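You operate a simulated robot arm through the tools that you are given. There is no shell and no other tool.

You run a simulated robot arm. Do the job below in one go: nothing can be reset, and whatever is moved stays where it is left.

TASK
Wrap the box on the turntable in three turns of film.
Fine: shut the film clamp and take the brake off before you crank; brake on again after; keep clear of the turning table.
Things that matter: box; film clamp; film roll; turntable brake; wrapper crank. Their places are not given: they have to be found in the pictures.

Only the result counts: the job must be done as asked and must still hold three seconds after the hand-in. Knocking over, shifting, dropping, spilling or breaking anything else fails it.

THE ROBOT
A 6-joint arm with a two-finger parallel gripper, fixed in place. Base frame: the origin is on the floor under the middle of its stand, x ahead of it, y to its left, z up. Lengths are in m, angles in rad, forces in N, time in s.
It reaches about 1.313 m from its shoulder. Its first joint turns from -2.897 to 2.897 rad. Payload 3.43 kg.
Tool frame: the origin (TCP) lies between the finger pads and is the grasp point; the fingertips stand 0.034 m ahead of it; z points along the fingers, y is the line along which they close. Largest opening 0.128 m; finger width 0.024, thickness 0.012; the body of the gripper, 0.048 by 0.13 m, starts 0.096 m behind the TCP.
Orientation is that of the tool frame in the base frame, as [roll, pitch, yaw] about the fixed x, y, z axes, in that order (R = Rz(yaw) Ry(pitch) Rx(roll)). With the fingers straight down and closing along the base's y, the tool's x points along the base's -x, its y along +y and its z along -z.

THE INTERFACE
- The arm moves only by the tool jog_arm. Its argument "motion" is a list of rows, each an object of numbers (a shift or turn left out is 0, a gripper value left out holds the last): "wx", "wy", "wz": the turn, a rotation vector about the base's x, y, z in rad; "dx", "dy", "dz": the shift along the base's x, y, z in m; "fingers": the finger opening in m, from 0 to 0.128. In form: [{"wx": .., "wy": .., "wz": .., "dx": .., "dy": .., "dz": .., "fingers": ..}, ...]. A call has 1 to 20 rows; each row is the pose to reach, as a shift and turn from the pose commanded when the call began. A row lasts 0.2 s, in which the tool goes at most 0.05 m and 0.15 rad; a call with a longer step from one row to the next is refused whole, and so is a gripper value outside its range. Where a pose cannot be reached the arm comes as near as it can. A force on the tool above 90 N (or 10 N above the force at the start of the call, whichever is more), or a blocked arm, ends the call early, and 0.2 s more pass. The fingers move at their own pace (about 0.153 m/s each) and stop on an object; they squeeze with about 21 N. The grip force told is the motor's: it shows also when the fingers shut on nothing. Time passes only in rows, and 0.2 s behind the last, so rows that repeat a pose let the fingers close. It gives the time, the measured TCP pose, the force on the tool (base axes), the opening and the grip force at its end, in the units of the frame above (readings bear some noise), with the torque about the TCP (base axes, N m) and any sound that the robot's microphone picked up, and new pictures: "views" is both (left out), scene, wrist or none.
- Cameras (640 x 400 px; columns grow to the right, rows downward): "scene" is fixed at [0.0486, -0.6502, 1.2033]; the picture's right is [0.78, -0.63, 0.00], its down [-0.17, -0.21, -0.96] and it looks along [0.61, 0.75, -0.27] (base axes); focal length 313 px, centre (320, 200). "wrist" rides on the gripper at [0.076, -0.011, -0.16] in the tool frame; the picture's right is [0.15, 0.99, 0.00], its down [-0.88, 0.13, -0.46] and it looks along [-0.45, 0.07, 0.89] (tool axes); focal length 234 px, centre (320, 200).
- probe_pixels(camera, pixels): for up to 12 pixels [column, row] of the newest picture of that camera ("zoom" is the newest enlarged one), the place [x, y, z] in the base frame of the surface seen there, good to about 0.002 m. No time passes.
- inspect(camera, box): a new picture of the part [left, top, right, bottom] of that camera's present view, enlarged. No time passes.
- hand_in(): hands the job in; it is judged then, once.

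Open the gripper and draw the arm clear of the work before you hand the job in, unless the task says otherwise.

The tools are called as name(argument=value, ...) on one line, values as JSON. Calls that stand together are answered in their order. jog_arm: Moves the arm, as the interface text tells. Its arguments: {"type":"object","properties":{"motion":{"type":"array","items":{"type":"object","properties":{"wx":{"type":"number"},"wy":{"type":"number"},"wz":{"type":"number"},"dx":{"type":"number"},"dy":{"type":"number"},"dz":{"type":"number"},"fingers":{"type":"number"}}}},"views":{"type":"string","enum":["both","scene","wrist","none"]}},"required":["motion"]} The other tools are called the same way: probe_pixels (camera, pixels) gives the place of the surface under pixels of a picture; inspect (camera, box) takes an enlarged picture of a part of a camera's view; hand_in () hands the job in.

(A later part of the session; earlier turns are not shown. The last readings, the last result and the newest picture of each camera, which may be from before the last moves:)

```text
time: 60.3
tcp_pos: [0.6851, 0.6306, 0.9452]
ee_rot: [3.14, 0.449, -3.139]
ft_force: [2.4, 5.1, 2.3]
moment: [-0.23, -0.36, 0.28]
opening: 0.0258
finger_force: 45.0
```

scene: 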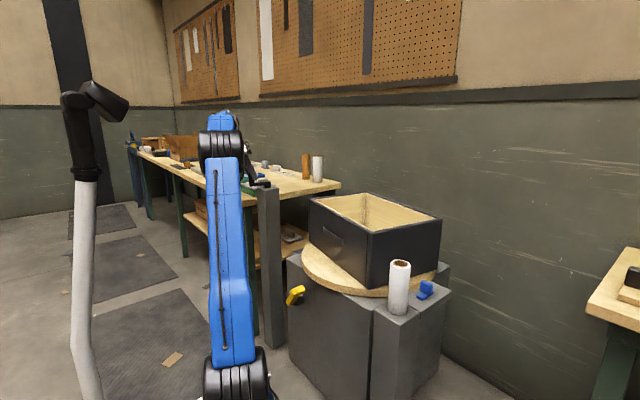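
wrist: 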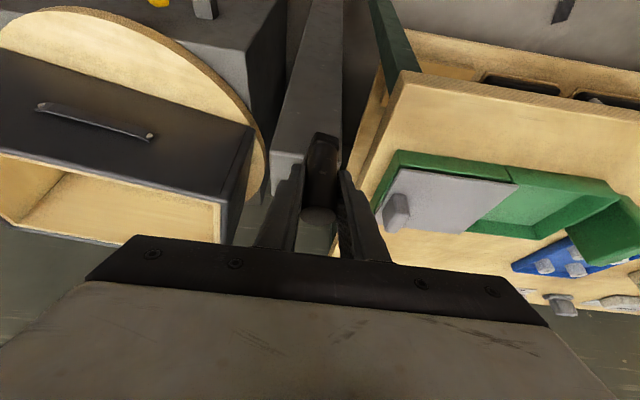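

The table turned with the crank, easily (about 5 N). I probe the box's dark front face to measure how far it turned versus the crank.

probe_pixels(camera="scene", pixels=[[320, 225], [330, 232], [345, 240], [360, 255], [380, 255], [400, 250], [425, 245]])

inspect(camera="scene", box=[290, 180, 460, 310])

```text
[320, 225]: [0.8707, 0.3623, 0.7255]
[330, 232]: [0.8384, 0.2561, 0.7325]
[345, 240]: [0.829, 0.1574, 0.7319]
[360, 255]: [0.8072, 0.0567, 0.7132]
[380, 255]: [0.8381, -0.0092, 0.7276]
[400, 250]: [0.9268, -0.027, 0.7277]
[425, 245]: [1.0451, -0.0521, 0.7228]
```

```text
3.08 times, centred on (375, 245) of scene
```

zoom: 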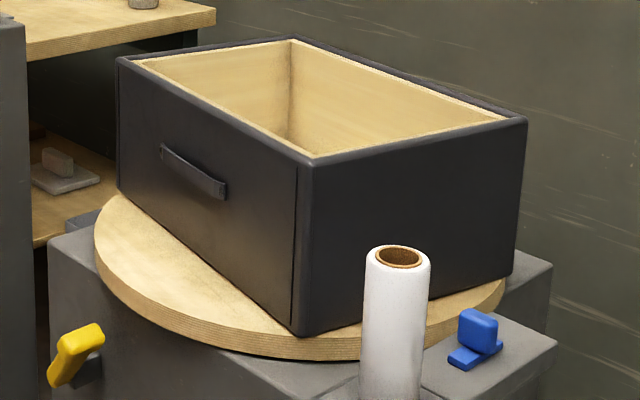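

The box turned 0.205 rad for about 0.2 rad of crank: a 1:1 drive. I go on clockwise around hub (0.758, 0.615) with r = 0.075 to about 1.55 rad and check for slip.

jog_arm(motion=[{"dx": 0.00084, "dy": 0.00365, "fingers": 0.01}, {"dx": 0.00305, "dy": 0.01082, "fingers": 0.01}, {"dx": 0.00769, "dy": 0.02106, "fingers": 0.01}, {"dx": 0.0138, "dy": 0.03049, "fingers": 0.01}, {"dx": 0.02125, "dy": 0.0389, "fingers": 0.01}, {"dx": 0.02988, "dy": 0.04611, "fingers": 0.01}, {"dx": 0.03949, "dy": 0.05194, "fingers": 0.01}, {"dx": 0.04986, "dy": 0.05627, "fingers": 0.01}, {"dx": 0.06076, "dy": 0.05901, "fingers": 0.01}, {"dx": 0.07195, "dy": 0.06008, "fingers": 0.01}, {"dx": 0.07195, "dy": 0.06008, "fingers": 0.01}], views="both")

```text
time: 62.7
tcp_pos: [0.7587, 0.6905, 0.9441]
ee_rot: [3.139, 0.448, -3.139]
ft_force: [0.6, 0.2, -0.7]
moment: [0.01, -0.02, 0.01]
opening: 0.0101
finger_force: 0.0
```

scene: 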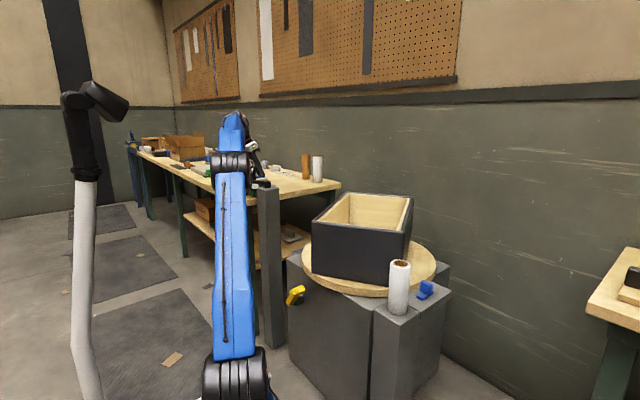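
wrist: 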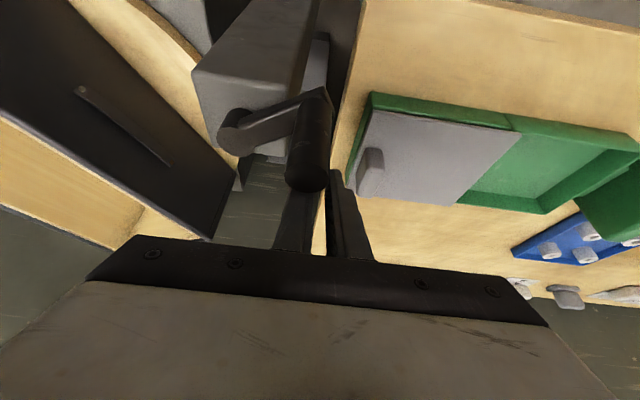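

The grip slipped off as the motion turned toward +x (opening now 0.010, nothing held); the handle is now just on the -x side of the fingers. I probe the handle, hub and box to find the current crank and table angle.

inspect(camera="wrist", box=[200, 70, 370, 200])

probe_pixels(camera="wrist", pixels=[[306, 183], [300, 183], [312, 183], [306, 178], [310, 150], [315, 130], [240, 120], [235, 135], [232, 140], [270, 120]])

probe_pixels(camera="scene", pixels=[[320, 250], [340, 255], [360, 258], [380, 262], [330, 240], [370, 245], [408, 240], [260, 184]])

inspect(camera="scene", box=[230, 135, 310, 205])

```text
3.08 times, centred on (285, 135) of wrist
```

zoom: 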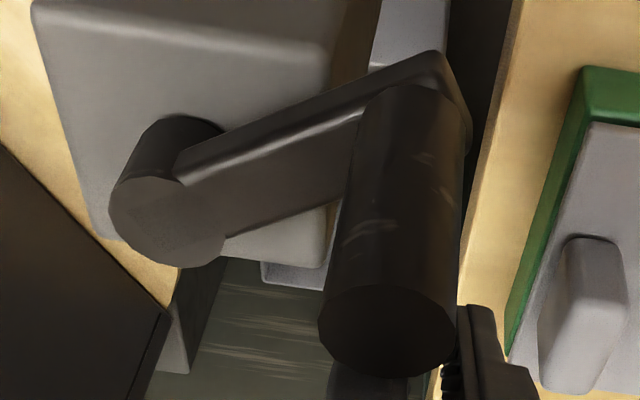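

```text
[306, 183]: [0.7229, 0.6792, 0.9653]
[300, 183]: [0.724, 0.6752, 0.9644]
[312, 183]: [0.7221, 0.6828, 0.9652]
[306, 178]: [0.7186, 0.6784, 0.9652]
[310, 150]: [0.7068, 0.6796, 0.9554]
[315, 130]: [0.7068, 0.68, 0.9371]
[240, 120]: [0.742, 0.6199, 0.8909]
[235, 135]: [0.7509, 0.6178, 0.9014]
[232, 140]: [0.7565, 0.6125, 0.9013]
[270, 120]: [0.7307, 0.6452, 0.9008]
```

```text
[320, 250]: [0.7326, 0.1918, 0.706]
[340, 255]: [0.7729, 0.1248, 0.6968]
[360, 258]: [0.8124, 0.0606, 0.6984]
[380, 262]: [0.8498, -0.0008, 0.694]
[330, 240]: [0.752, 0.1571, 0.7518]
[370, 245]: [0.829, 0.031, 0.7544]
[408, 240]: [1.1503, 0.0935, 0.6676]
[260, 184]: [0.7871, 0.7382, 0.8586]
```

```text
5.71 times, centred on (270, 170) of scene
```

zoom: 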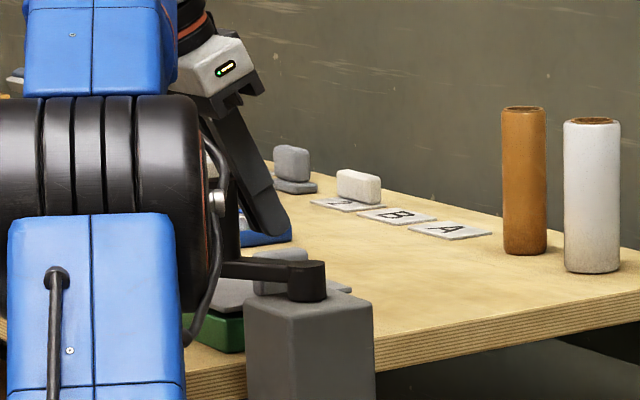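

The handle is at (0.719, 0.679), i.e. 58.6° clockwise from start, and the box is turned 58.7°, so they match 1:1. A grip won't carry the x-going parts, so I will push the handle from behind with closed fingers; first I rise over the hub side and come down behind the handle at (0.680, 0.6386).

jog_arm(motion=[{"dx": 0.004, "dy": -0.02, "fingers": 0.0}, {"dx": 0.008, "dy": -0.05, "dz": 0.01, "fingers": 0.0}, {"dx": 0.008, "dy": -0.08, "dz": 0.04, "fingers": 0.0}, {"dx": 0.008, "dy": -0.09, "dz": 0.075, "fingers": 0.0}, {"dx": -0.035, "dy": -0.09, "dz": 0.075, "fingers": 0.0}, {"dx": -0.077, "dy": -0.085, "dz": 0.075, "fingers": 0.0}, {"dx": -0.077, "dy": -0.0515, "dz": 0.075, "fingers": 0.0}, {"dx": -0.077, "dy": -0.0515, "dz": 0.04, "fingers": 0.0}, {"dx": -0.077, "dy": -0.0515, "dz": 0.0, "fingers": 0.0}, {"dx": -0.077, "dy": -0.0515, "dz": 0.0, "fingers": 0.0}], views="both")

```text
time: 64.9
tcp_pos: [0.6801, 0.6399, 0.9485]
ee_rot: [3.139, 0.45, 3.141]
ft_force: [0.4, 0.2, -1.3]
moment: [-0.02, -0.01, -0.02]
opening: 0.0
finger_force: 20.4
```

scene: 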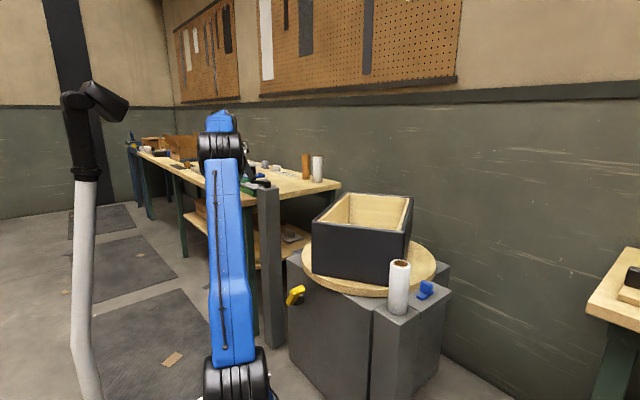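
wrist: 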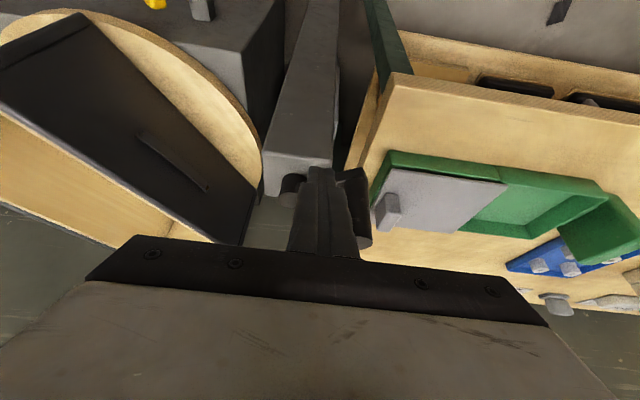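

The closed fingers are down behind the handle (handle at (357,205), fingers at (325,210)). I check the heights of the bench items near the far side of the circle before pushing.

probe_pixels(camera="wrist", pixels=[[390, 195], [385, 215], [375, 200], [410, 170], [440, 200], [380, 160], [345, 175], [290, 185], [400, 250], [560, 215]])

```text
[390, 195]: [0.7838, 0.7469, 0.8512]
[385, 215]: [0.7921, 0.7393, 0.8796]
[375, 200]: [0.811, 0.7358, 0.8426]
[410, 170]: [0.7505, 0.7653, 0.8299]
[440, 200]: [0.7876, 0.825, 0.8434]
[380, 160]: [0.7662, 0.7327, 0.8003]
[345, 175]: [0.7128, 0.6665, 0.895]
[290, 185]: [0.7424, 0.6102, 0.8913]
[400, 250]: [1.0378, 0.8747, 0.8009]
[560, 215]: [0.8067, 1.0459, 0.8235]
```

Bench items stay below z 0.88, so the tips at 0.91 clear them. I push the handle on clockwise along the computed path to about 100°, then check.

jog_arm(motion=[{"dx": 0.0013, "dy": 0.01, "fingers": 0.0}, {"dx": 0.0062, "dy": 0.0216, "fingers": 0.0}, {"dx": 0.0154, "dy": 0.0336, "fingers": 0.0}, {"dx": 0.0279, "dy": 0.0439, "fingers": 0.0}, {"dx": 0.041, "dy": 0.0516, "fingers": 0.0}, {"dx": 0.054, "dy": 0.0571, "fingers": 0.0}, {"dx": 0.054, "dy": 0.0571, "fingers": 0.0}], views="both")

```text
time: 65.7
tcp_pos: [0.6896, 0.6619, 0.9479]
ee_rot: [-3.125, 0.437, -3.139]
ft_force: [-23.8, -42.6, 4.1]
moment: [-1.08, 0.53, -0.76]
opening: 0.0001
finger_force: 21.3
stopped in row 3: the force on the tool passed its limit at 119 N (the readings are from after the stop); the commanded pose is now the measured one
```

scene: 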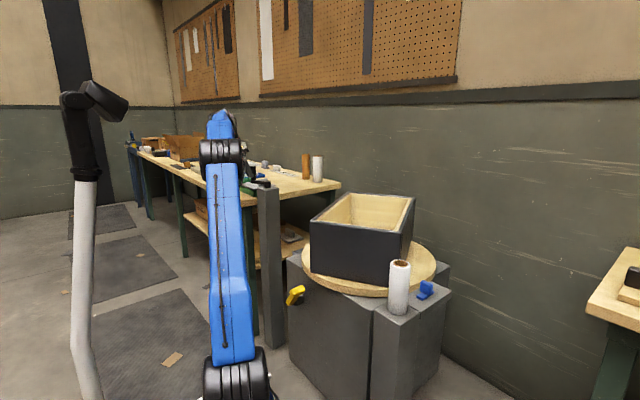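
wrist: 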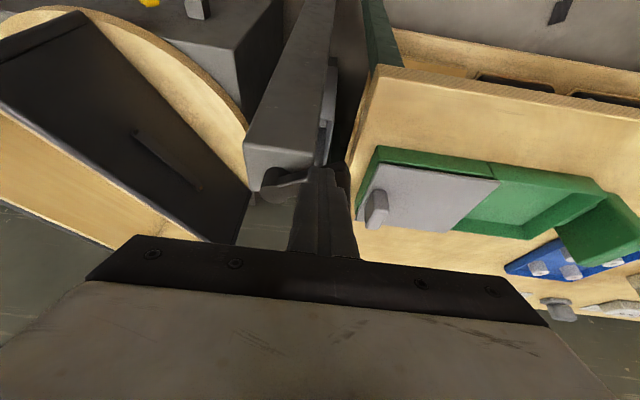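

The push hit 119 N on contact – a hard impact against the heavy table. I probe the handle and box to see whether they moved, then push more slowly.

probe_pixels(camera="scene", pixels=[[320, 250], [340, 255], [360, 258], [380, 262], [330, 240], [370, 245]])

inspect(camera="wrist", box=[240, 120, 380, 270])

inspect(camera="scene", box=[280, 180, 460, 310])

```text
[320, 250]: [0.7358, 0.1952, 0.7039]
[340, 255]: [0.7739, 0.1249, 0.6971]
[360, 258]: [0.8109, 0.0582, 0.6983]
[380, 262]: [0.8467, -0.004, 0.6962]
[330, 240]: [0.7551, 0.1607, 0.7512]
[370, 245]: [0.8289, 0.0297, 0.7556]
```

```text
2.67 times, centred on (310, 195) of wrist
```

zoom: 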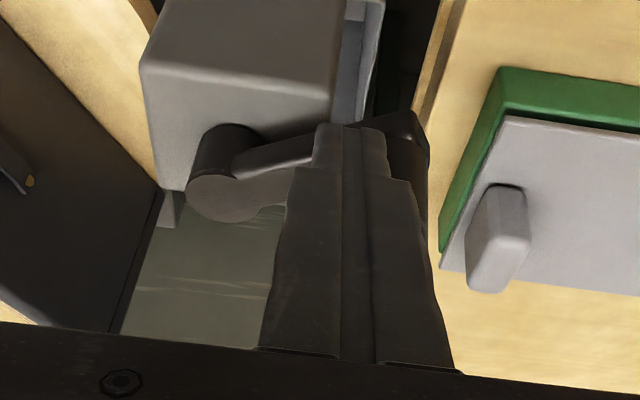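

```text
3.08 times, centred on (370, 245) of scene
```

zoom: 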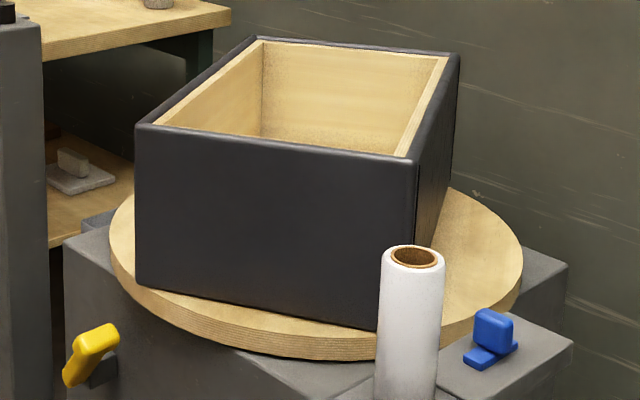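

The box moved to about 60.9°, so the crank does turn but needs a firm, slow push. I push along the tangent in 2 mm steps and watch the force.

jog_arm(motion=[{"dx": 0.0017, "dy": 0.001, "fingers": 0.0}, {"dx": 0.0035, "dy": 0.0019, "fingers": 0.0}, {"dx": 0.0053, "dy": 0.0027, "fingers": 0.0}, {"dx": 0.0071, "dy": 0.0035, "fingers": 0.0}, {"dx": 0.009, "dy": 0.0043, "fingers": 0.0}, {"dx": 0.0108, "dy": 0.005, "fingers": 0.0}], views="wrist")

```text
time: 66.2
tcp_pos: [0.6886, 0.6608, 0.9475]
ee_rot: [-3.119, 0.433, -3.141]
ft_force: [-22.6, -44.6, 4.2]
moment: [-1.1, 0.52, -0.82]
opening: 0.0
finger_force: 21.4
stopped in row 2: the force on the tool passed its limit at 94 N (the readings are from after the stop); the commanded pose is now the measured one
```

wrist: 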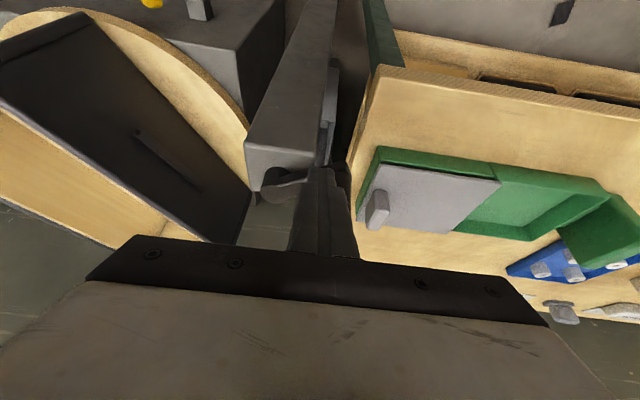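

Even 94 N moves it no further: the crank is at a stop about 60° clockwise, so the winding direction must be the other way (counter-clockwise). I back off and take the fingers around the hub side (tips above the arm) to the other side of the handle at (0.770, 0.699).

jog_arm(motion=[{"dx": -0.0136, "dy": -0.0108, "dz": -0.001, "wx": 0.0204, "wy": -0.016, "wz": 0.0098, "fingers": 0.0}, {"dx": -0.0136, "dy": -0.0508, "dz": -0.0015, "wx": 0.0204, "wy": -0.016, "wz": 0.0098, "fingers": 0.0}, {"dx": 0.031, "dy": -0.0708, "dz": -0.0015, "wx": 0.0204, "wy": -0.016, "wz": 0.0098, "fingers": 0.0}, {"dx": 0.0764, "dy": -0.0708, "dz": -0.0015, "wx": 0.0204, "wy": -0.016, "wz": 0.0098, "fingers": 0.0}, {"dx": 0.1114, "dy": -0.0408, "dz": -0.0015, "wx": 0.0204, "wy": -0.016, "wz": 0.0098, "fingers": 0.0}, {"dx": 0.1114, "dy": 0.0072, "dz": -0.0015, "wx": 0.0204, "wy": -0.016, "wz": 0.0098, "fingers": 0.0}, {"dx": 0.0964, "dy": 0.0342, "dz": -0.0015, "wx": 0.0204, "wy": -0.016, "wz": 0.0098, "fingers": 0.0}, {"dx": 0.0813, "dy": 0.0384, "dz": -0.0015, "wx": 0.0204, "wy": -0.016, "wz": 0.0098, "fingers": 0.0}, {"dx": 0.0813, "dy": 0.0384, "dz": -0.0015, "wx": 0.0204, "wy": -0.016, "wz": 0.0098, "fingers": 0.0}], views="both")

```text
time: 68.2
tcp_pos: [0.77, 0.7059, 0.9444]
ee_rot: [3.141, 0.449, -3.138]
ft_force: [-0.1, 0.8, -0.3]
moment: [-0.02, 0.0, 0.01]
opening: 0.0
finger_force: 20.9
```

scene: 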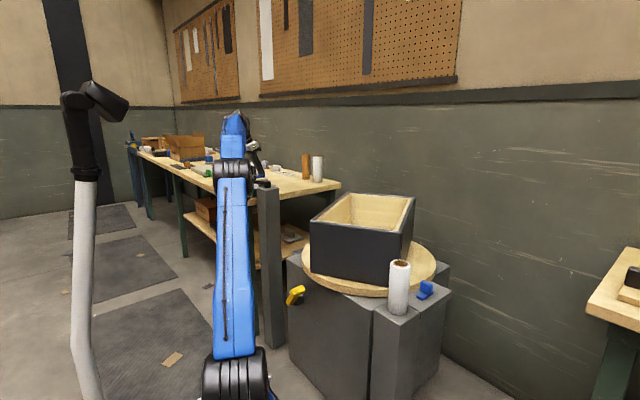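
wrist: 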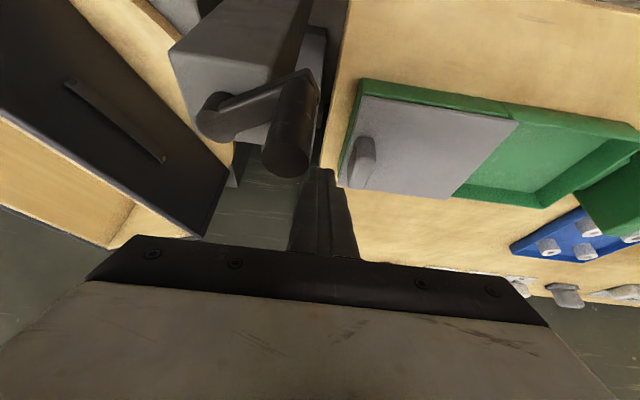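

The fingers are now on the far side of the handle (handle top at (286,162), fingers at (322,200)). I probe handle, hub and box again to set the push path.

inspect(camera="wrist", box=[180, 60, 360, 200])

probe_pixels(camera="wrist", pixels=[[286, 160], [286, 155], [286, 168], [275, 162], [297, 162], [213, 128], [205, 125], [225, 125], [213, 135]])

probe_pixels(camera="scene", pixels=[[320, 250], [340, 255], [360, 258], [380, 262], [330, 240], [370, 245]])

jog_arm(motion=[{"fingers": 0.0}], views="none")

```text
2.86 times, centred on (270, 130) of wrist
```

zoom: 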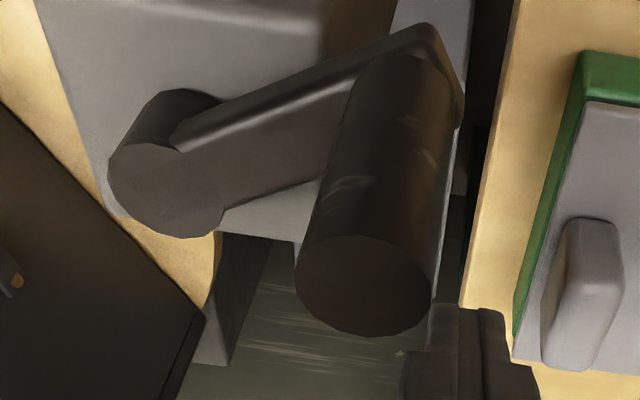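

```text
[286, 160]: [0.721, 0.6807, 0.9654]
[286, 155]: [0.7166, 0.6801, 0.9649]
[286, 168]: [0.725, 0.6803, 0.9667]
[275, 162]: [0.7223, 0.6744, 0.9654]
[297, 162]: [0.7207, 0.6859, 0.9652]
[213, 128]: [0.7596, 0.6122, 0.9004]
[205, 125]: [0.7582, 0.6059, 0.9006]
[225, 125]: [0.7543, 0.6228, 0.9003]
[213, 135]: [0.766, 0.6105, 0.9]
```

```text
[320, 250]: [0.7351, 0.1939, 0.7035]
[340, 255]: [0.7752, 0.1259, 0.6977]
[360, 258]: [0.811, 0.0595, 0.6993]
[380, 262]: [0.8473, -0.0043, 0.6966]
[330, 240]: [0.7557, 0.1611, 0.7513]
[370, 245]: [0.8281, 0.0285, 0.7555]
```

```text
time: 68.6
tcp_pos: [0.7706, 0.7046, 0.9442]
ee_rot: [3.14, 0.448, -3.138]
ft_force: [-0.6, 0.4, 0.2]
moment: [0.0, -0.01, 0.03]
opening: 0.0
finger_force: 21.4
```

Handle is at (0.721, 0.681), 60° clockwise. I now push it counter-clockwise slowly (3 mm per step) for about 10° to see if it gives freely.

jog_arm(motion=[{"dx": -0.0005, "dy": -0.004, "fingers": 0.0}, {"dx": -0.006, "dy": -0.0055, "fingers": 0.0}, {"dx": -0.011, "dy": -0.005, "fingers": 0.0}, {"dx": -0.0135, "dy": -0.005, "fingers": 0.0}, {"dx": -0.016, "dy": -0.0052, "fingers": 0.0}, {"dx": -0.0185, "dy": -0.0056, "fingers": 0.0}, {"dx": -0.0215, "dy": -0.0062, "fingers": 0.0}, {"dx": -0.0248, "dy": -0.0069, "fingers": 0.0}, {"dx": -0.0281, "dy": -0.0075, "fingers": 0.0}, {"dx": -0.0315, "dy": -0.0083, "fingers": 0.0}, {"dx": -0.0315, "dy": -0.0083, "fingers": 0.0}], views="both")

```text
time: 71.0
tcp_pos: [0.7419, 0.6948, 0.9428]
ee_rot: [-3.141, 0.449, -3.137]
ft_force: [-0.7, -0.6, 0.8]
moment: [-0.03, 0.01, -0.03]
opening: 0.0001
finger_force: 21.0
```

scene: 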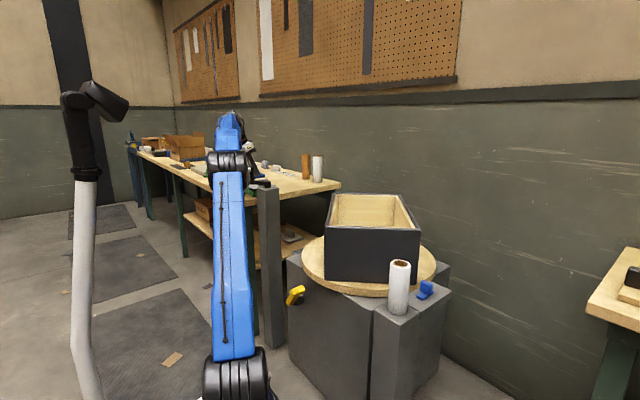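
wrist: 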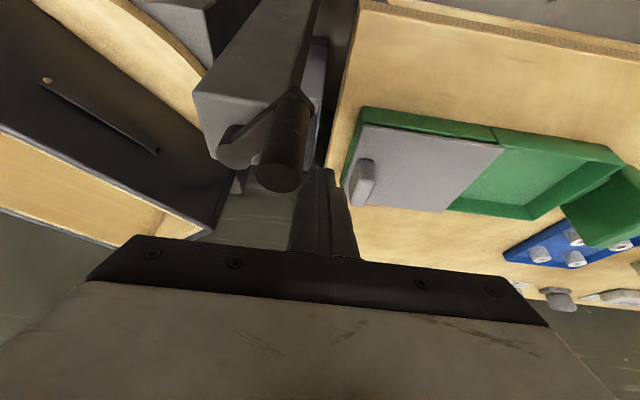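

The fingers followed with no residual force and the box's look changed. I probe the box face and the handle to learn which way and how far it went.

probe_pixels(camera="scene", pixels=[[335, 245], [350, 250], [370, 252], [390, 252], [410, 250], [418, 240], [330, 230]])

inspect(camera="wrist", box=[180, 70, 360, 210])

probe_pixels(camera="wrist", pixels=[[279, 178], [279, 172], [279, 184], [268, 178], [290, 178], [235, 155], [228, 155], [242, 155], [235, 162]])

inspect(camera="scene", box=[280, 180, 460, 310])

```text
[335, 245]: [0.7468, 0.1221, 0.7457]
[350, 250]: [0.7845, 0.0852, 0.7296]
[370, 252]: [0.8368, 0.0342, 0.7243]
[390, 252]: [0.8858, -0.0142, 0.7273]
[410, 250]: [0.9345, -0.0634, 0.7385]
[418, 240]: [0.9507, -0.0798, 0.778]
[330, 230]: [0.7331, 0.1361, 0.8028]
```

```text
2.86 times, centred on (270, 140) of wrist
```

zoom: 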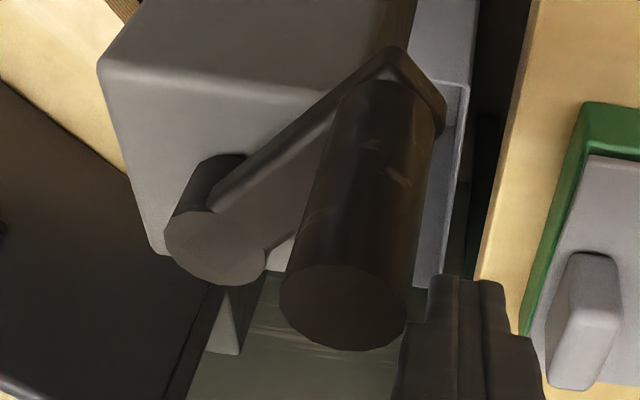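

```text
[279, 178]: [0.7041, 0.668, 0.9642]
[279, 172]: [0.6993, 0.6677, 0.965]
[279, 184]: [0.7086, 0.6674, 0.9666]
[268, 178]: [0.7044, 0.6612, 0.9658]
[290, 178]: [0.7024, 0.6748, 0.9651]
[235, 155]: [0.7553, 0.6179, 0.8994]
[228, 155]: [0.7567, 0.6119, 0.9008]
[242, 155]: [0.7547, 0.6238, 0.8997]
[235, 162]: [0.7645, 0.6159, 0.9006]
```

```text
3.08 times, centred on (370, 245) of scene
```

zoom: 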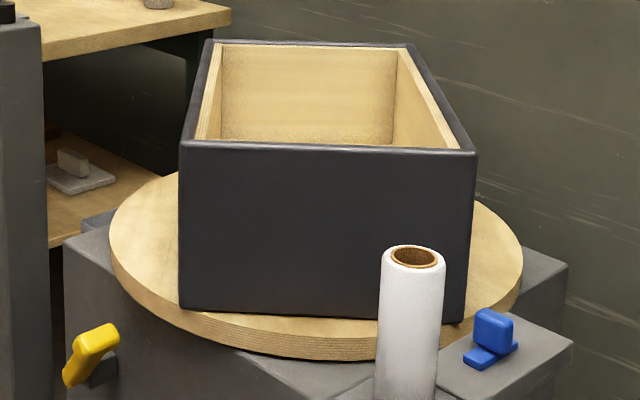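

It moved freely counter-clockwise (60° → about 44°), so this is the turning direction. I keep pushing counter-clockwise at about 5° per row, back through the start angle to about 30° beyond.

jog_arm(motion=[{"dx": -0.0044, "dy": -0.0019, "fingers": 0.0}, {"dx": -0.0088, "dy": -0.0038, "fingers": 0.0}, {"dx": -0.0171, "dy": -0.0085, "fingers": 0.0}, {"dx": -0.0244, "dy": -0.0137, "fingers": 0.0}, {"dx": -0.0312, "dy": -0.0193, "fingers": 0.0}, {"dx": -0.0368, "dy": -0.0251, "fingers": 0.0}, {"dx": -0.042, "dy": -0.0311, "fingers": 0.0}, {"dx": -0.0462, "dy": -0.0374, "fingers": 0.0}, {"dx": -0.05, "dy": -0.0437, "fingers": 0.0}, {"dx": -0.0529, "dy": -0.0503, "fingers": 0.0}, {"dx": -0.0555, "dy": -0.0568, "fingers": 0.0}, {"dx": -0.0574, "dy": -0.0633, "fingers": 0.0}, {"dx": -0.0588, "dy": -0.0698, "fingers": 0.0}, {"dx": -0.0596, "dy": -0.0762, "fingers": 0.0}, {"dx": -0.06, "dy": -0.0824, "fingers": 0.0}, {"dx": -0.06, "dy": -0.0885, "fingers": 0.0}, {"dx": -0.0598, "dy": -0.0943, "fingers": 0.0}, {"dx": -0.0598, "dy": -0.0943, "fingers": 0.0}], views="both")

```text
time: 74.8
tcp_pos: [0.6795, 0.6032, 0.9444]
ee_rot: [3.142, 0.449, -3.138]
ft_force: [-0.2, -0.1, -0.8]
moment: [-0.03, -0.02, 0.0]
opening: 0.0
finger_force: 20.9
```

scene: 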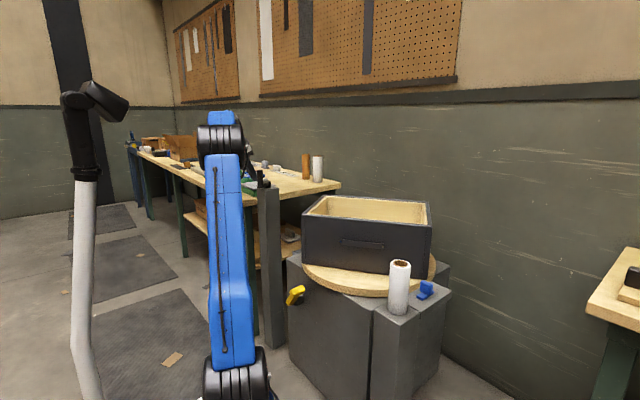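
wrist: 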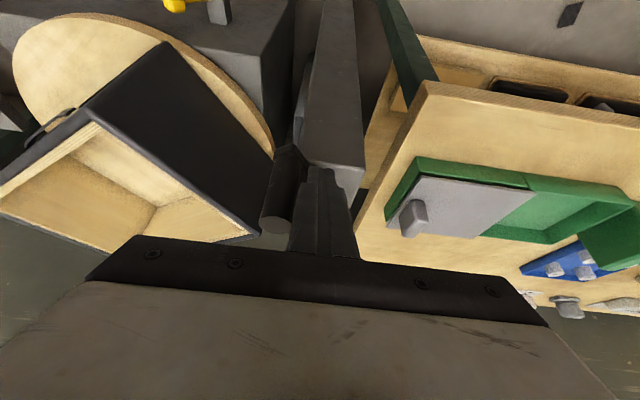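

The box has now turned counter-clockwise past its starting angle. I probe the handle and box angle to see how far ahead of the fingers it coasts.

probe_pixels(camera="scene", pixels=[[310, 240], [330, 242], [350, 255], [370, 250], [390, 250], [410, 245], [425, 240]])

inspect(camera="wrist", box=[230, 120, 370, 260])

probe_pixels(camera="wrist", pixels=[[275, 224], [270, 222], [282, 224], [275, 218], [275, 230], [285, 170], [285, 200]])

```text
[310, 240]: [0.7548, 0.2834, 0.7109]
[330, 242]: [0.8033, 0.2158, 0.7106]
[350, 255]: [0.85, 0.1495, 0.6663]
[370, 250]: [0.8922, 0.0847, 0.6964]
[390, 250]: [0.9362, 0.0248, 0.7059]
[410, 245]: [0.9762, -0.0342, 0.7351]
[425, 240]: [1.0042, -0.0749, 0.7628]
```

```text
2.86 times, centred on (300, 190) of wrist
```

zoom: 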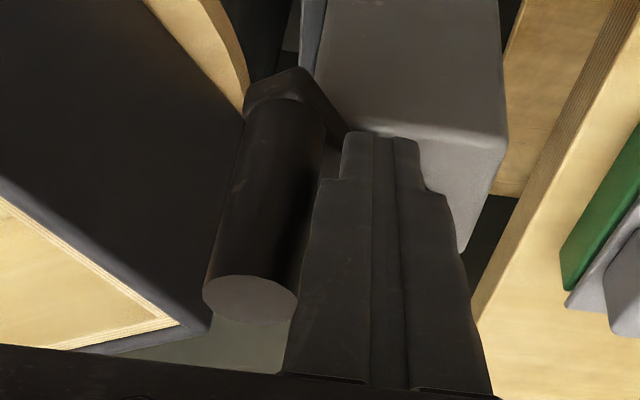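

```text
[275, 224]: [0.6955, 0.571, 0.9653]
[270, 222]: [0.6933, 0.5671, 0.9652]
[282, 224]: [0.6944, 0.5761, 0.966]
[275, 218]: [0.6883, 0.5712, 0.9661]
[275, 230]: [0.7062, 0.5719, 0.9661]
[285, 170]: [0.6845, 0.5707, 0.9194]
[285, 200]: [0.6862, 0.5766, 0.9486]
```

The handle is at 35° counter-clockwise past start and the box at 35° – consistent. I continue pushing around at up to 10° per row to about 200°.

jog_arm(motion=[{"dx": 0.0005, "dy": -0.0055, "fingers": 0.0}, {"dx": 0.0013, "dy": -0.0127, "fingers": 0.0}, {"dx": 0.0023, "dy": -0.0206, "fingers": 0.0}, {"dx": 0.0072, "dy": -0.0323, "fingers": 0.0}, {"dx": 0.0164, "dy": -0.0442, "fingers": 0.0}, {"dx": 0.0289, "dy": -0.0546, "fingers": 0.0}, {"dx": 0.042, "dy": -0.0623, "fingers": 0.0}, {"dx": 0.055, "dy": -0.0677, "fingers": 0.0}, {"dx": 0.0677, "dy": -0.0713, "fingers": 0.0}, {"dx": 0.0822, "dy": -0.0722, "fingers": 0.0}, {"dx": 0.0987, "dy": -0.0688, "fingers": 0.0}, {"dx": 0.1159, "dy": -0.0603, "fingers": 0.0}, {"dx": 0.1299, "dy": -0.0495, "fingers": 0.0}, {"dx": 0.1407, "dy": -0.0377, "fingers": 0.0}, {"dx": 0.1487, "dy": -0.0251, "fingers": 0.0}, {"dx": 0.1543, "dy": -0.0121, "fingers": 0.0}, {"dx": 0.1575, "dy": 0.0009, "fingers": 0.0}, {"dx": 0.1588, "dy": 0.0136, "fingers": 0.0}, {"dx": 0.1588, "dy": 0.0136, "fingers": 0.0}], views="both")

```text
time: 75.8
tcp_pos: [0.6887, 0.5714, 0.945]
ee_rot: [3.134, 0.456, -3.139]
ft_force: [-0.5, 0.2, 0.0]
moment: [0.0, 0.01, 0.02]
opening: 0.0002
finger_force: 20.6
stopped in row 4: the force on the tool passed its limit at 99 N (the readings are from after the stop); the commanded pose is now the measured one
```

scene: 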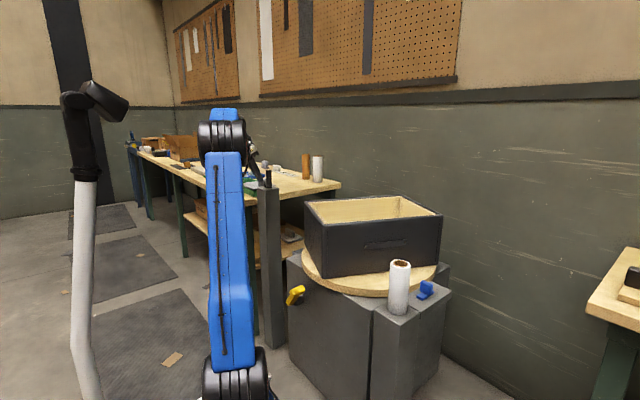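
wrist: 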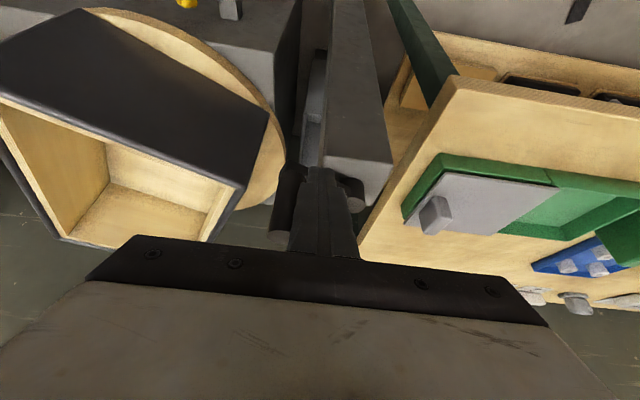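

The jump in speed gave a 99 N peak and the call stopped, while the table coasted on. I probe where the handle is now.

inspect(camera="wrist", box=[230, 140, 390, 260])

probe_pixels(camera="wrist", pixels=[[280, 236], [272, 234], [286, 236], [280, 230], [280, 241], [290, 200], [352, 190], [352, 200], [358, 205]])

probe_pixels(camera="scene", pixels=[[330, 250], [350, 262], [370, 260], [390, 255], [410, 250], [430, 245], [312, 235]])

```text
3.33 times, centred on (310, 200) of wrist
```

zoom: 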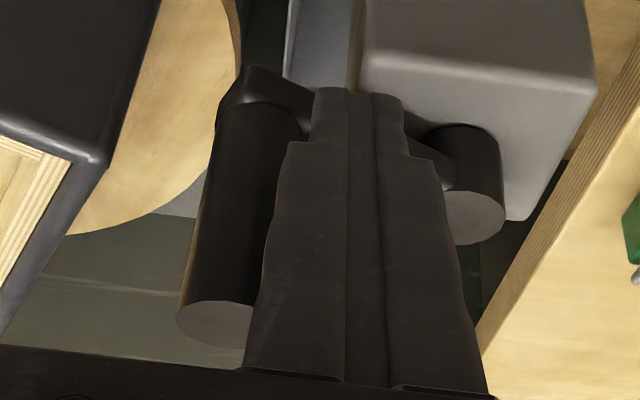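

```text
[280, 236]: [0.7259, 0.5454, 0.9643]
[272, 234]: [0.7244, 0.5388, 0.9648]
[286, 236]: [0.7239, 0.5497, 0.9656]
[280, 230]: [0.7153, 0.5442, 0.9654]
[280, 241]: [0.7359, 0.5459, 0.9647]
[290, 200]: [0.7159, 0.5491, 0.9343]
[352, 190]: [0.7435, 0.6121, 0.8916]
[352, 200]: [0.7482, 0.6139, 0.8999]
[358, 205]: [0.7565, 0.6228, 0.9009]
```

```text
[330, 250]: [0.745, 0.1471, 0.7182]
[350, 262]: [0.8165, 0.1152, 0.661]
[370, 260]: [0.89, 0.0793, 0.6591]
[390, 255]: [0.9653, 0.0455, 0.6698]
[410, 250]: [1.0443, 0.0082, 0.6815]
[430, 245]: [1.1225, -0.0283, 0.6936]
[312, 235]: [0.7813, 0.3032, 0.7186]
```

Handle and box are both at 65° counter-clockwise. The inertia demands smooth pushing, so I resume with 5° rows, speeding up only slightly, to about 185°.

jog_arm(motion=[{"dx": 0.0016, "dy": -0.0072, "wx": -0.0068, "wy": 0.007, "wz": -0.0033, "fingers": 0.0}, {"dx": 0.0067, "dy": -0.0131, "wx": -0.0068, "wy": 0.007, "wz": -0.0033, "fingers": 0.0}, {"dx": 0.0129, "dy": -0.0187, "wx": -0.0068, "wy": 0.007, "wz": -0.0033, "fingers": 0.0}, {"dx": 0.0193, "dy": -0.0235, "wx": -0.0068, "wy": 0.007, "wz": -0.0033, "fingers": 0.0}, {"dx": 0.0258, "dy": -0.0277, "wx": -0.0068, "wy": 0.007, "wz": -0.0033, "fingers": 0.0}, {"dx": 0.0323, "dy": -0.0312, "wx": -0.0068, "wy": 0.007, "wz": -0.0033, "fingers": 0.0}, {"dx": 0.0388, "dy": -0.0342, "wx": -0.0068, "wy": 0.007, "wz": -0.0033, "fingers": 0.0}, {"dx": 0.0453, "dy": -0.0366, "wx": -0.0068, "wy": 0.007, "wz": -0.0033, "fingers": 0.0}, {"dx": 0.0549, "dy": -0.0395, "wx": -0.0068, "wy": 0.007, "wz": -0.0033, "fingers": 0.0}, {"dx": 0.065, "dy": -0.0411, "wx": -0.0068, "wy": 0.007, "wz": -0.0033, "fingers": 0.0}, {"dx": 0.0766, "dy": -0.0406, "wx": -0.0068, "wy": 0.007, "wz": -0.0033, "fingers": 0.0}, {"dx": 0.0891, "dy": -0.0378, "wx": -0.0068, "wy": 0.007, "wz": -0.0033, "fingers": 0.0}, {"dx": 0.102, "dy": -0.0317, "wx": -0.0068, "wy": 0.007, "wz": -0.0033, "fingers": 0.0}, {"dx": 0.1137, "dy": -0.024, "wx": -0.0068, "wy": 0.007, "wz": -0.0033, "fingers": 0.0}, {"dx": 0.1231, "dy": -0.0156, "wx": -0.0068, "wy": 0.007, "wz": -0.0033, "fingers": 0.0}, {"dx": 0.1311, "dy": -0.0067, "wx": -0.0068, "wy": 0.007, "wz": -0.0033, "fingers": 0.0}, {"dx": 0.1372, "dy": 0.0028, "wx": -0.0068, "wy": 0.007, "wz": -0.0033, "fingers": 0.0}, {"dx": 0.1421, "dy": 0.0125, "wx": -0.0068, "wy": 0.007, "wz": -0.0033, "fingers": 0.0}, {"dx": 0.1446, "dy": 0.019, "wx": -0.0068, "wy": 0.007, "wz": -0.0033, "fingers": 0.0}, {"dx": 0.1465, "dy": 0.0255, "wx": -0.0068, "wy": 0.007, "wz": -0.0033, "fingers": 0.0}], views="both")

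```text
time: 80.0
tcp_pos: [0.8366, 0.5994, 0.9464]
ee_rot: [3.14, 0.449, -3.139]
ft_force: [-0.5, 0.2, 0.3]
moment: [0.01, -0.03, 0.0]
opening: 0.0
finger_force: 21.0
```

scene: 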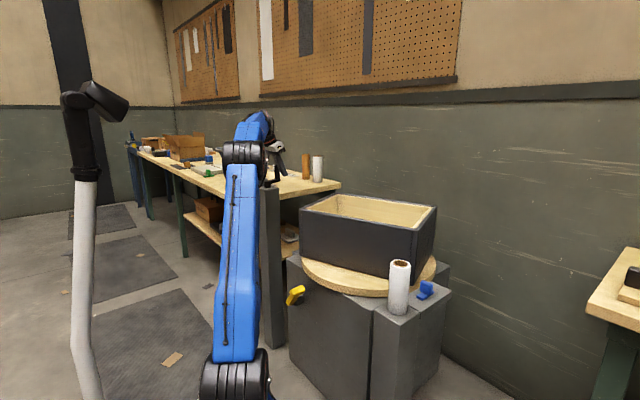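
wrist: 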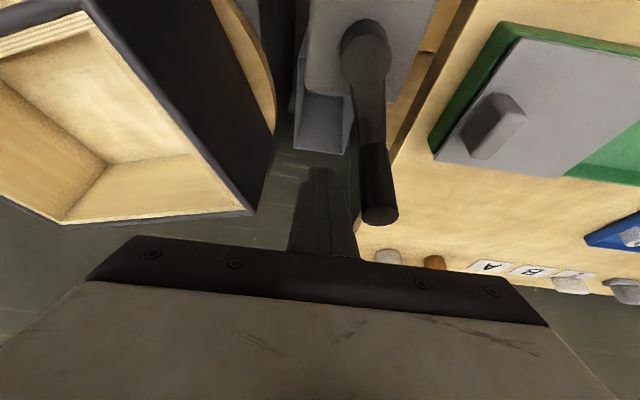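

That pushed the crank smoothly to about half a turn; the handle is ahead of the fingers at (380,200). I probe it for the gap.

probe_pixels(camera="wrist", pixels=[[380, 215], [370, 212], [390, 212], [380, 208], [380, 220], [375, 170], [365, 45]])

probe_pixels(camera="scene", pixels=[[305, 235], [320, 240], [340, 245], [360, 250], [380, 255], [400, 255], [420, 240], [430, 235]])

```text
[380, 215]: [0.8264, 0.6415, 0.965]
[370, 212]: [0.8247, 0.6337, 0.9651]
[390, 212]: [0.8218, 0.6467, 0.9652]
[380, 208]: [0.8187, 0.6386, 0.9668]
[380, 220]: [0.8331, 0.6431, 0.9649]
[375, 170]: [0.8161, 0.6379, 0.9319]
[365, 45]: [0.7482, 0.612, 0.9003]
```

```text
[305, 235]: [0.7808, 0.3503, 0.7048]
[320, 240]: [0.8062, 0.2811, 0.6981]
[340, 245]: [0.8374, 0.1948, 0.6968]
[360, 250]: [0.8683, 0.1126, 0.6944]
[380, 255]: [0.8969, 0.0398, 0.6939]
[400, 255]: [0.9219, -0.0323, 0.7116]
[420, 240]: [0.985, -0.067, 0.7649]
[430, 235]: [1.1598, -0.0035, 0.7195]
```

Handle and box are at 200°, fingers at the 185° position. I continue the same way to about 315°.

jog_arm(motion=[{"dx": 0.0014, "dy": 0.0065, "fingers": 0.0}, {"dx": 0.0022, "dy": 0.0129, "fingers": 0.0}, {"dx": 0.0026, "dy": 0.0191, "fingers": 0.0}, {"dx": 0.0027, "dy": 0.0251, "fingers": 0.0}, {"dx": 0.0024, "dy": 0.031, "fingers": 0.0}, {"dx": 0.0019, "dy": 0.0365, "fingers": 0.0}, {"dx": 0.0014, "dy": 0.0417, "fingers": 0.0}, {"dx": 0.0005, "dy": 0.0491, "fingers": 0.0}, {"dx": -0.0019, "dy": 0.0573, "fingers": 0.0}, {"dx": -0.0069, "dy": 0.0663, "fingers": 0.0}, {"dx": -0.014, "dy": 0.0752, "fingers": 0.0}, {"dx": -0.0234, "dy": 0.0832, "fingers": 0.0}, {"dx": -0.033, "dy": 0.0897, "fingers": 0.0}, {"dx": -0.0429, "dy": 0.0948, "fingers": 0.0}, {"dx": -0.0526, "dy": 0.0987, "fingers": 0.0}, {"dx": -0.0622, "dy": 0.1015, "fingers": 0.0}, {"dx": -0.0722, "dy": 0.1032, "fingers": 0.0}, {"dx": -0.0839, "dy": 0.1027, "fingers": 0.0}, {"dx": -0.0964, "dy": 0.0998, "fingers": 0.0}, {"dx": -0.1051, "dy": 0.0961, "fingers": 0.0}], views="both")

```text
time: 84.2
tcp_pos: [0.7302, 0.6959, 0.9437]
ee_rot: [-3.141, 0.449, -3.138]
ft_force: [0.4, -0.6, 0.3]
moment: [-0.03, -0.01, 0.01]
opening: 0.0
finger_force: 21.7
```

scene: 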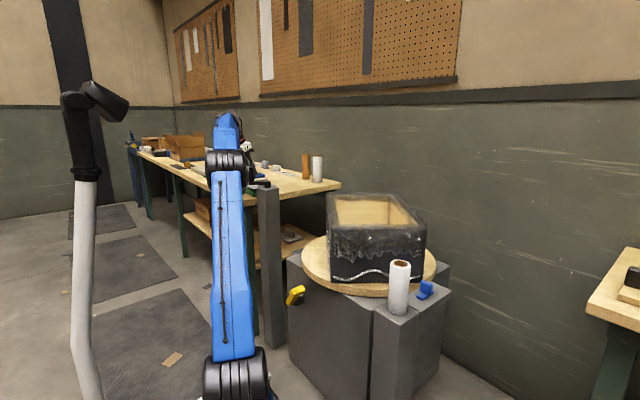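
wrist: 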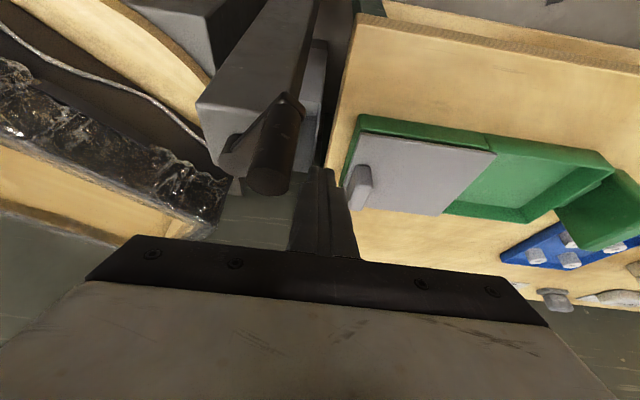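

A film layer has now appeared on the box. I enlarge the box to see it and probe the handle and box angles.

inspect(camera="scene", box=[285, 180, 465, 310])

probe_pixels(camera="scene", pixels=[[335, 245], [350, 250], [370, 250], [390, 250], [410, 248], [420, 240], [380, 279], [380, 285]])

probe_pixels(camera="wrist", pixels=[[268, 180], [258, 180], [278, 180], [268, 174], [268, 188], [235, 145]])

inspect(camera="wrist", box=[0, 20, 240, 240])

```text
3.08 times, centred on (375, 245) of scene
```

zoom: 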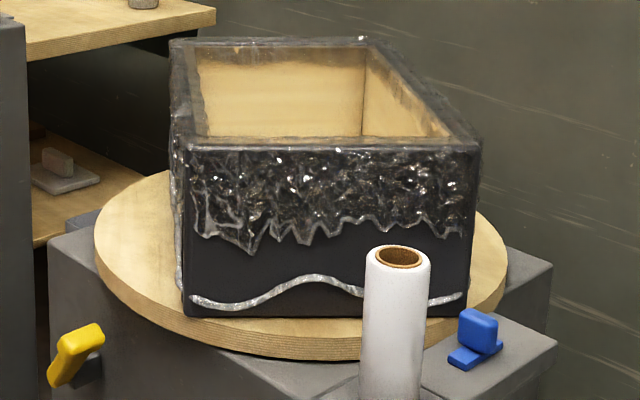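

```text
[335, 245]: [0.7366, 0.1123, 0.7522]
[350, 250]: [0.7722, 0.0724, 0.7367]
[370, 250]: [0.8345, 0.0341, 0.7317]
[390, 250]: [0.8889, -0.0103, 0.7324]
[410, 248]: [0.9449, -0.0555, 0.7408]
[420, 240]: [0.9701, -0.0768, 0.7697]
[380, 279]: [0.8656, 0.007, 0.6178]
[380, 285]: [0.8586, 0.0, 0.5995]
```

```text
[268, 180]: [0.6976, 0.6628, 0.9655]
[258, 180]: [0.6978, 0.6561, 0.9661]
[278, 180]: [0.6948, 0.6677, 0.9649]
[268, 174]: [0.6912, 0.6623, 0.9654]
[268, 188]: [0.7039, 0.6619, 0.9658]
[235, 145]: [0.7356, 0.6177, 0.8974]
```

```text
1.82 times, centred on (120, 130) of wrist
```

zoom: 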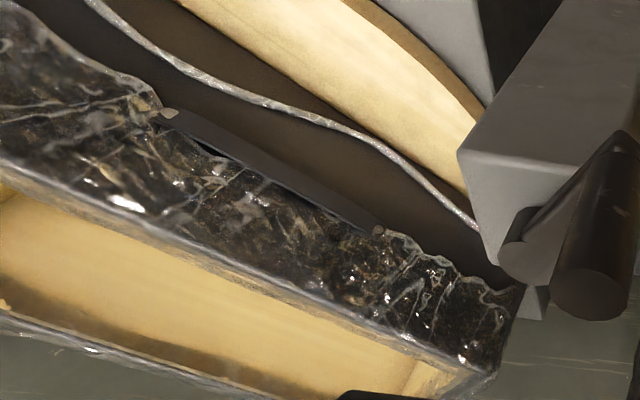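

First film layer is on; the crank is at about 322°. I continue pushing through the first full turn to about 448° (measured y shows a 2 mm offset, which I take out).

jog_arm(motion=[{"dx": -0.0084, "dy": -0.0058, "fingers": 0.0}, {"dx": -0.0159, "dy": -0.012, "fingers": 0.0}, {"dx": -0.0224, "dy": -0.0176, "fingers": 0.0}, {"dx": -0.0282, "dy": -0.0233, "fingers": 0.0}, {"dx": -0.0332, "dy": -0.0294, "fingers": 0.0}, {"dx": -0.0376, "dy": -0.0356, "fingers": 0.0}, {"dx": -0.0413, "dy": -0.042, "fingers": 0.0}, {"dx": -0.0456, "dy": -0.0518, "fingers": 0.0}, {"dx": -0.0487, "dy": -0.0616, "fingers": 0.0}, {"dx": -0.0505, "dy": -0.0713, "fingers": 0.0}, {"dx": -0.0513, "dy": -0.0807, "fingers": 0.0}, {"dx": -0.0512, "dy": -0.0897, "fingers": 0.0}, {"dx": -0.0506, "dy": -0.0981, "fingers": 0.0}, {"dx": -0.0499, "dy": -0.1057, "fingers": 0.0}, {"dx": -0.0487, "dy": -0.1132, "fingers": 0.0}, {"dx": -0.0453, "dy": -0.1219, "fingers": 0.0}, {"dx": -0.0398, "dy": -0.1309, "fingers": 0.0}, {"dx": -0.0316, "dy": -0.1396, "fingers": 0.0}, {"dx": -0.0221, "dy": -0.1471, "fingers": 0.0}, {"dx": -0.0124, "dy": -0.1531, "fingers": 0.0}], views="both")

```text
time: 87.6
tcp_pos: [0.6877, 0.5721, 0.9472]
ee_rot: [3.131, 0.455, 3.141]
ft_force: [-0.6, 0.8, 0.7]
moment: [0.04, 0.02, 0.01]
opening: 0.0
finger_force: 20.9
stopped in row 17: the force on the tool passed its limit at 98 N (the readings are from after the stop); the commanded pose is now the measured one
```

scene: 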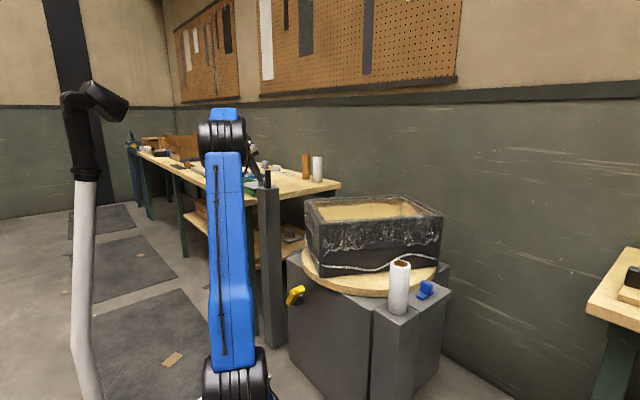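
wrist: 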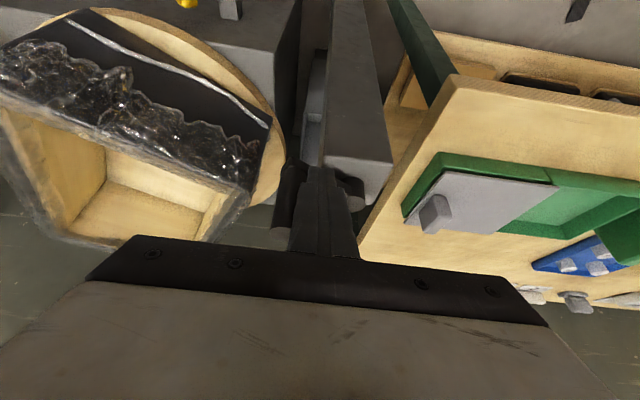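

The same spot (about 60°) gave a force spike again, so the contact changes over there; it needs slower rows. I probe the handle and box now.

probe_pixels(camera="wrist", pixels=[[282, 236], [275, 234], [288, 230], [282, 230], [282, 241], [352, 195], [358, 205]])

probe_pixels(camera="scene", pixels=[[330, 262], [350, 262], [370, 260], [390, 255], [410, 255], [430, 252], [312, 235]])

inspect(camera="scene", box=[285, 180, 465, 310])

inspect(camera="wrist", box=[240, 140, 390, 260])

```text
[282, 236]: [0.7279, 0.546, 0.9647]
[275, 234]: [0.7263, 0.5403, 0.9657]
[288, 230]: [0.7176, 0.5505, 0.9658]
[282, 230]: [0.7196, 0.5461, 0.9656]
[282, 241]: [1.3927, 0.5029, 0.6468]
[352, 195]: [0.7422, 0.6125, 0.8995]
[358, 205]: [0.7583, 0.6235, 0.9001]
```

```text
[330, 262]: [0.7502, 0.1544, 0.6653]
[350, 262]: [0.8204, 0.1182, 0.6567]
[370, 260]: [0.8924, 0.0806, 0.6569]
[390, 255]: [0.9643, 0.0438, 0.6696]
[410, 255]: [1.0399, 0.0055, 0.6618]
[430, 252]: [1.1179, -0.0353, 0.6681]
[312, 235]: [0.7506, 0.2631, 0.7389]
```

```text
3.08 times, centred on (375, 245) of scene
```

zoom: 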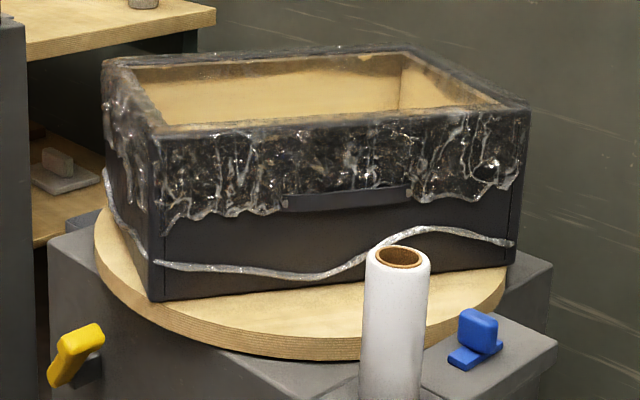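

```text
3.33 times, centred on (315, 200) of wrist
```

zoom: 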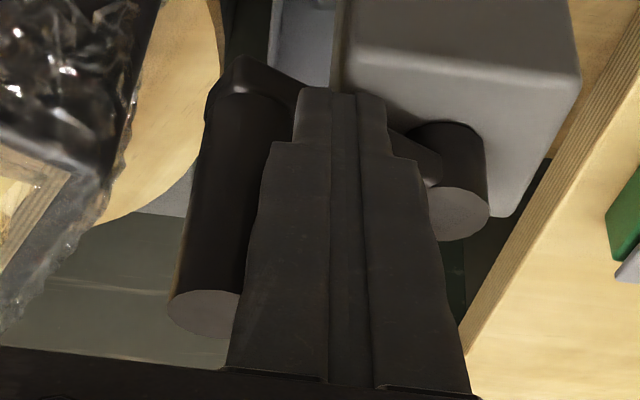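

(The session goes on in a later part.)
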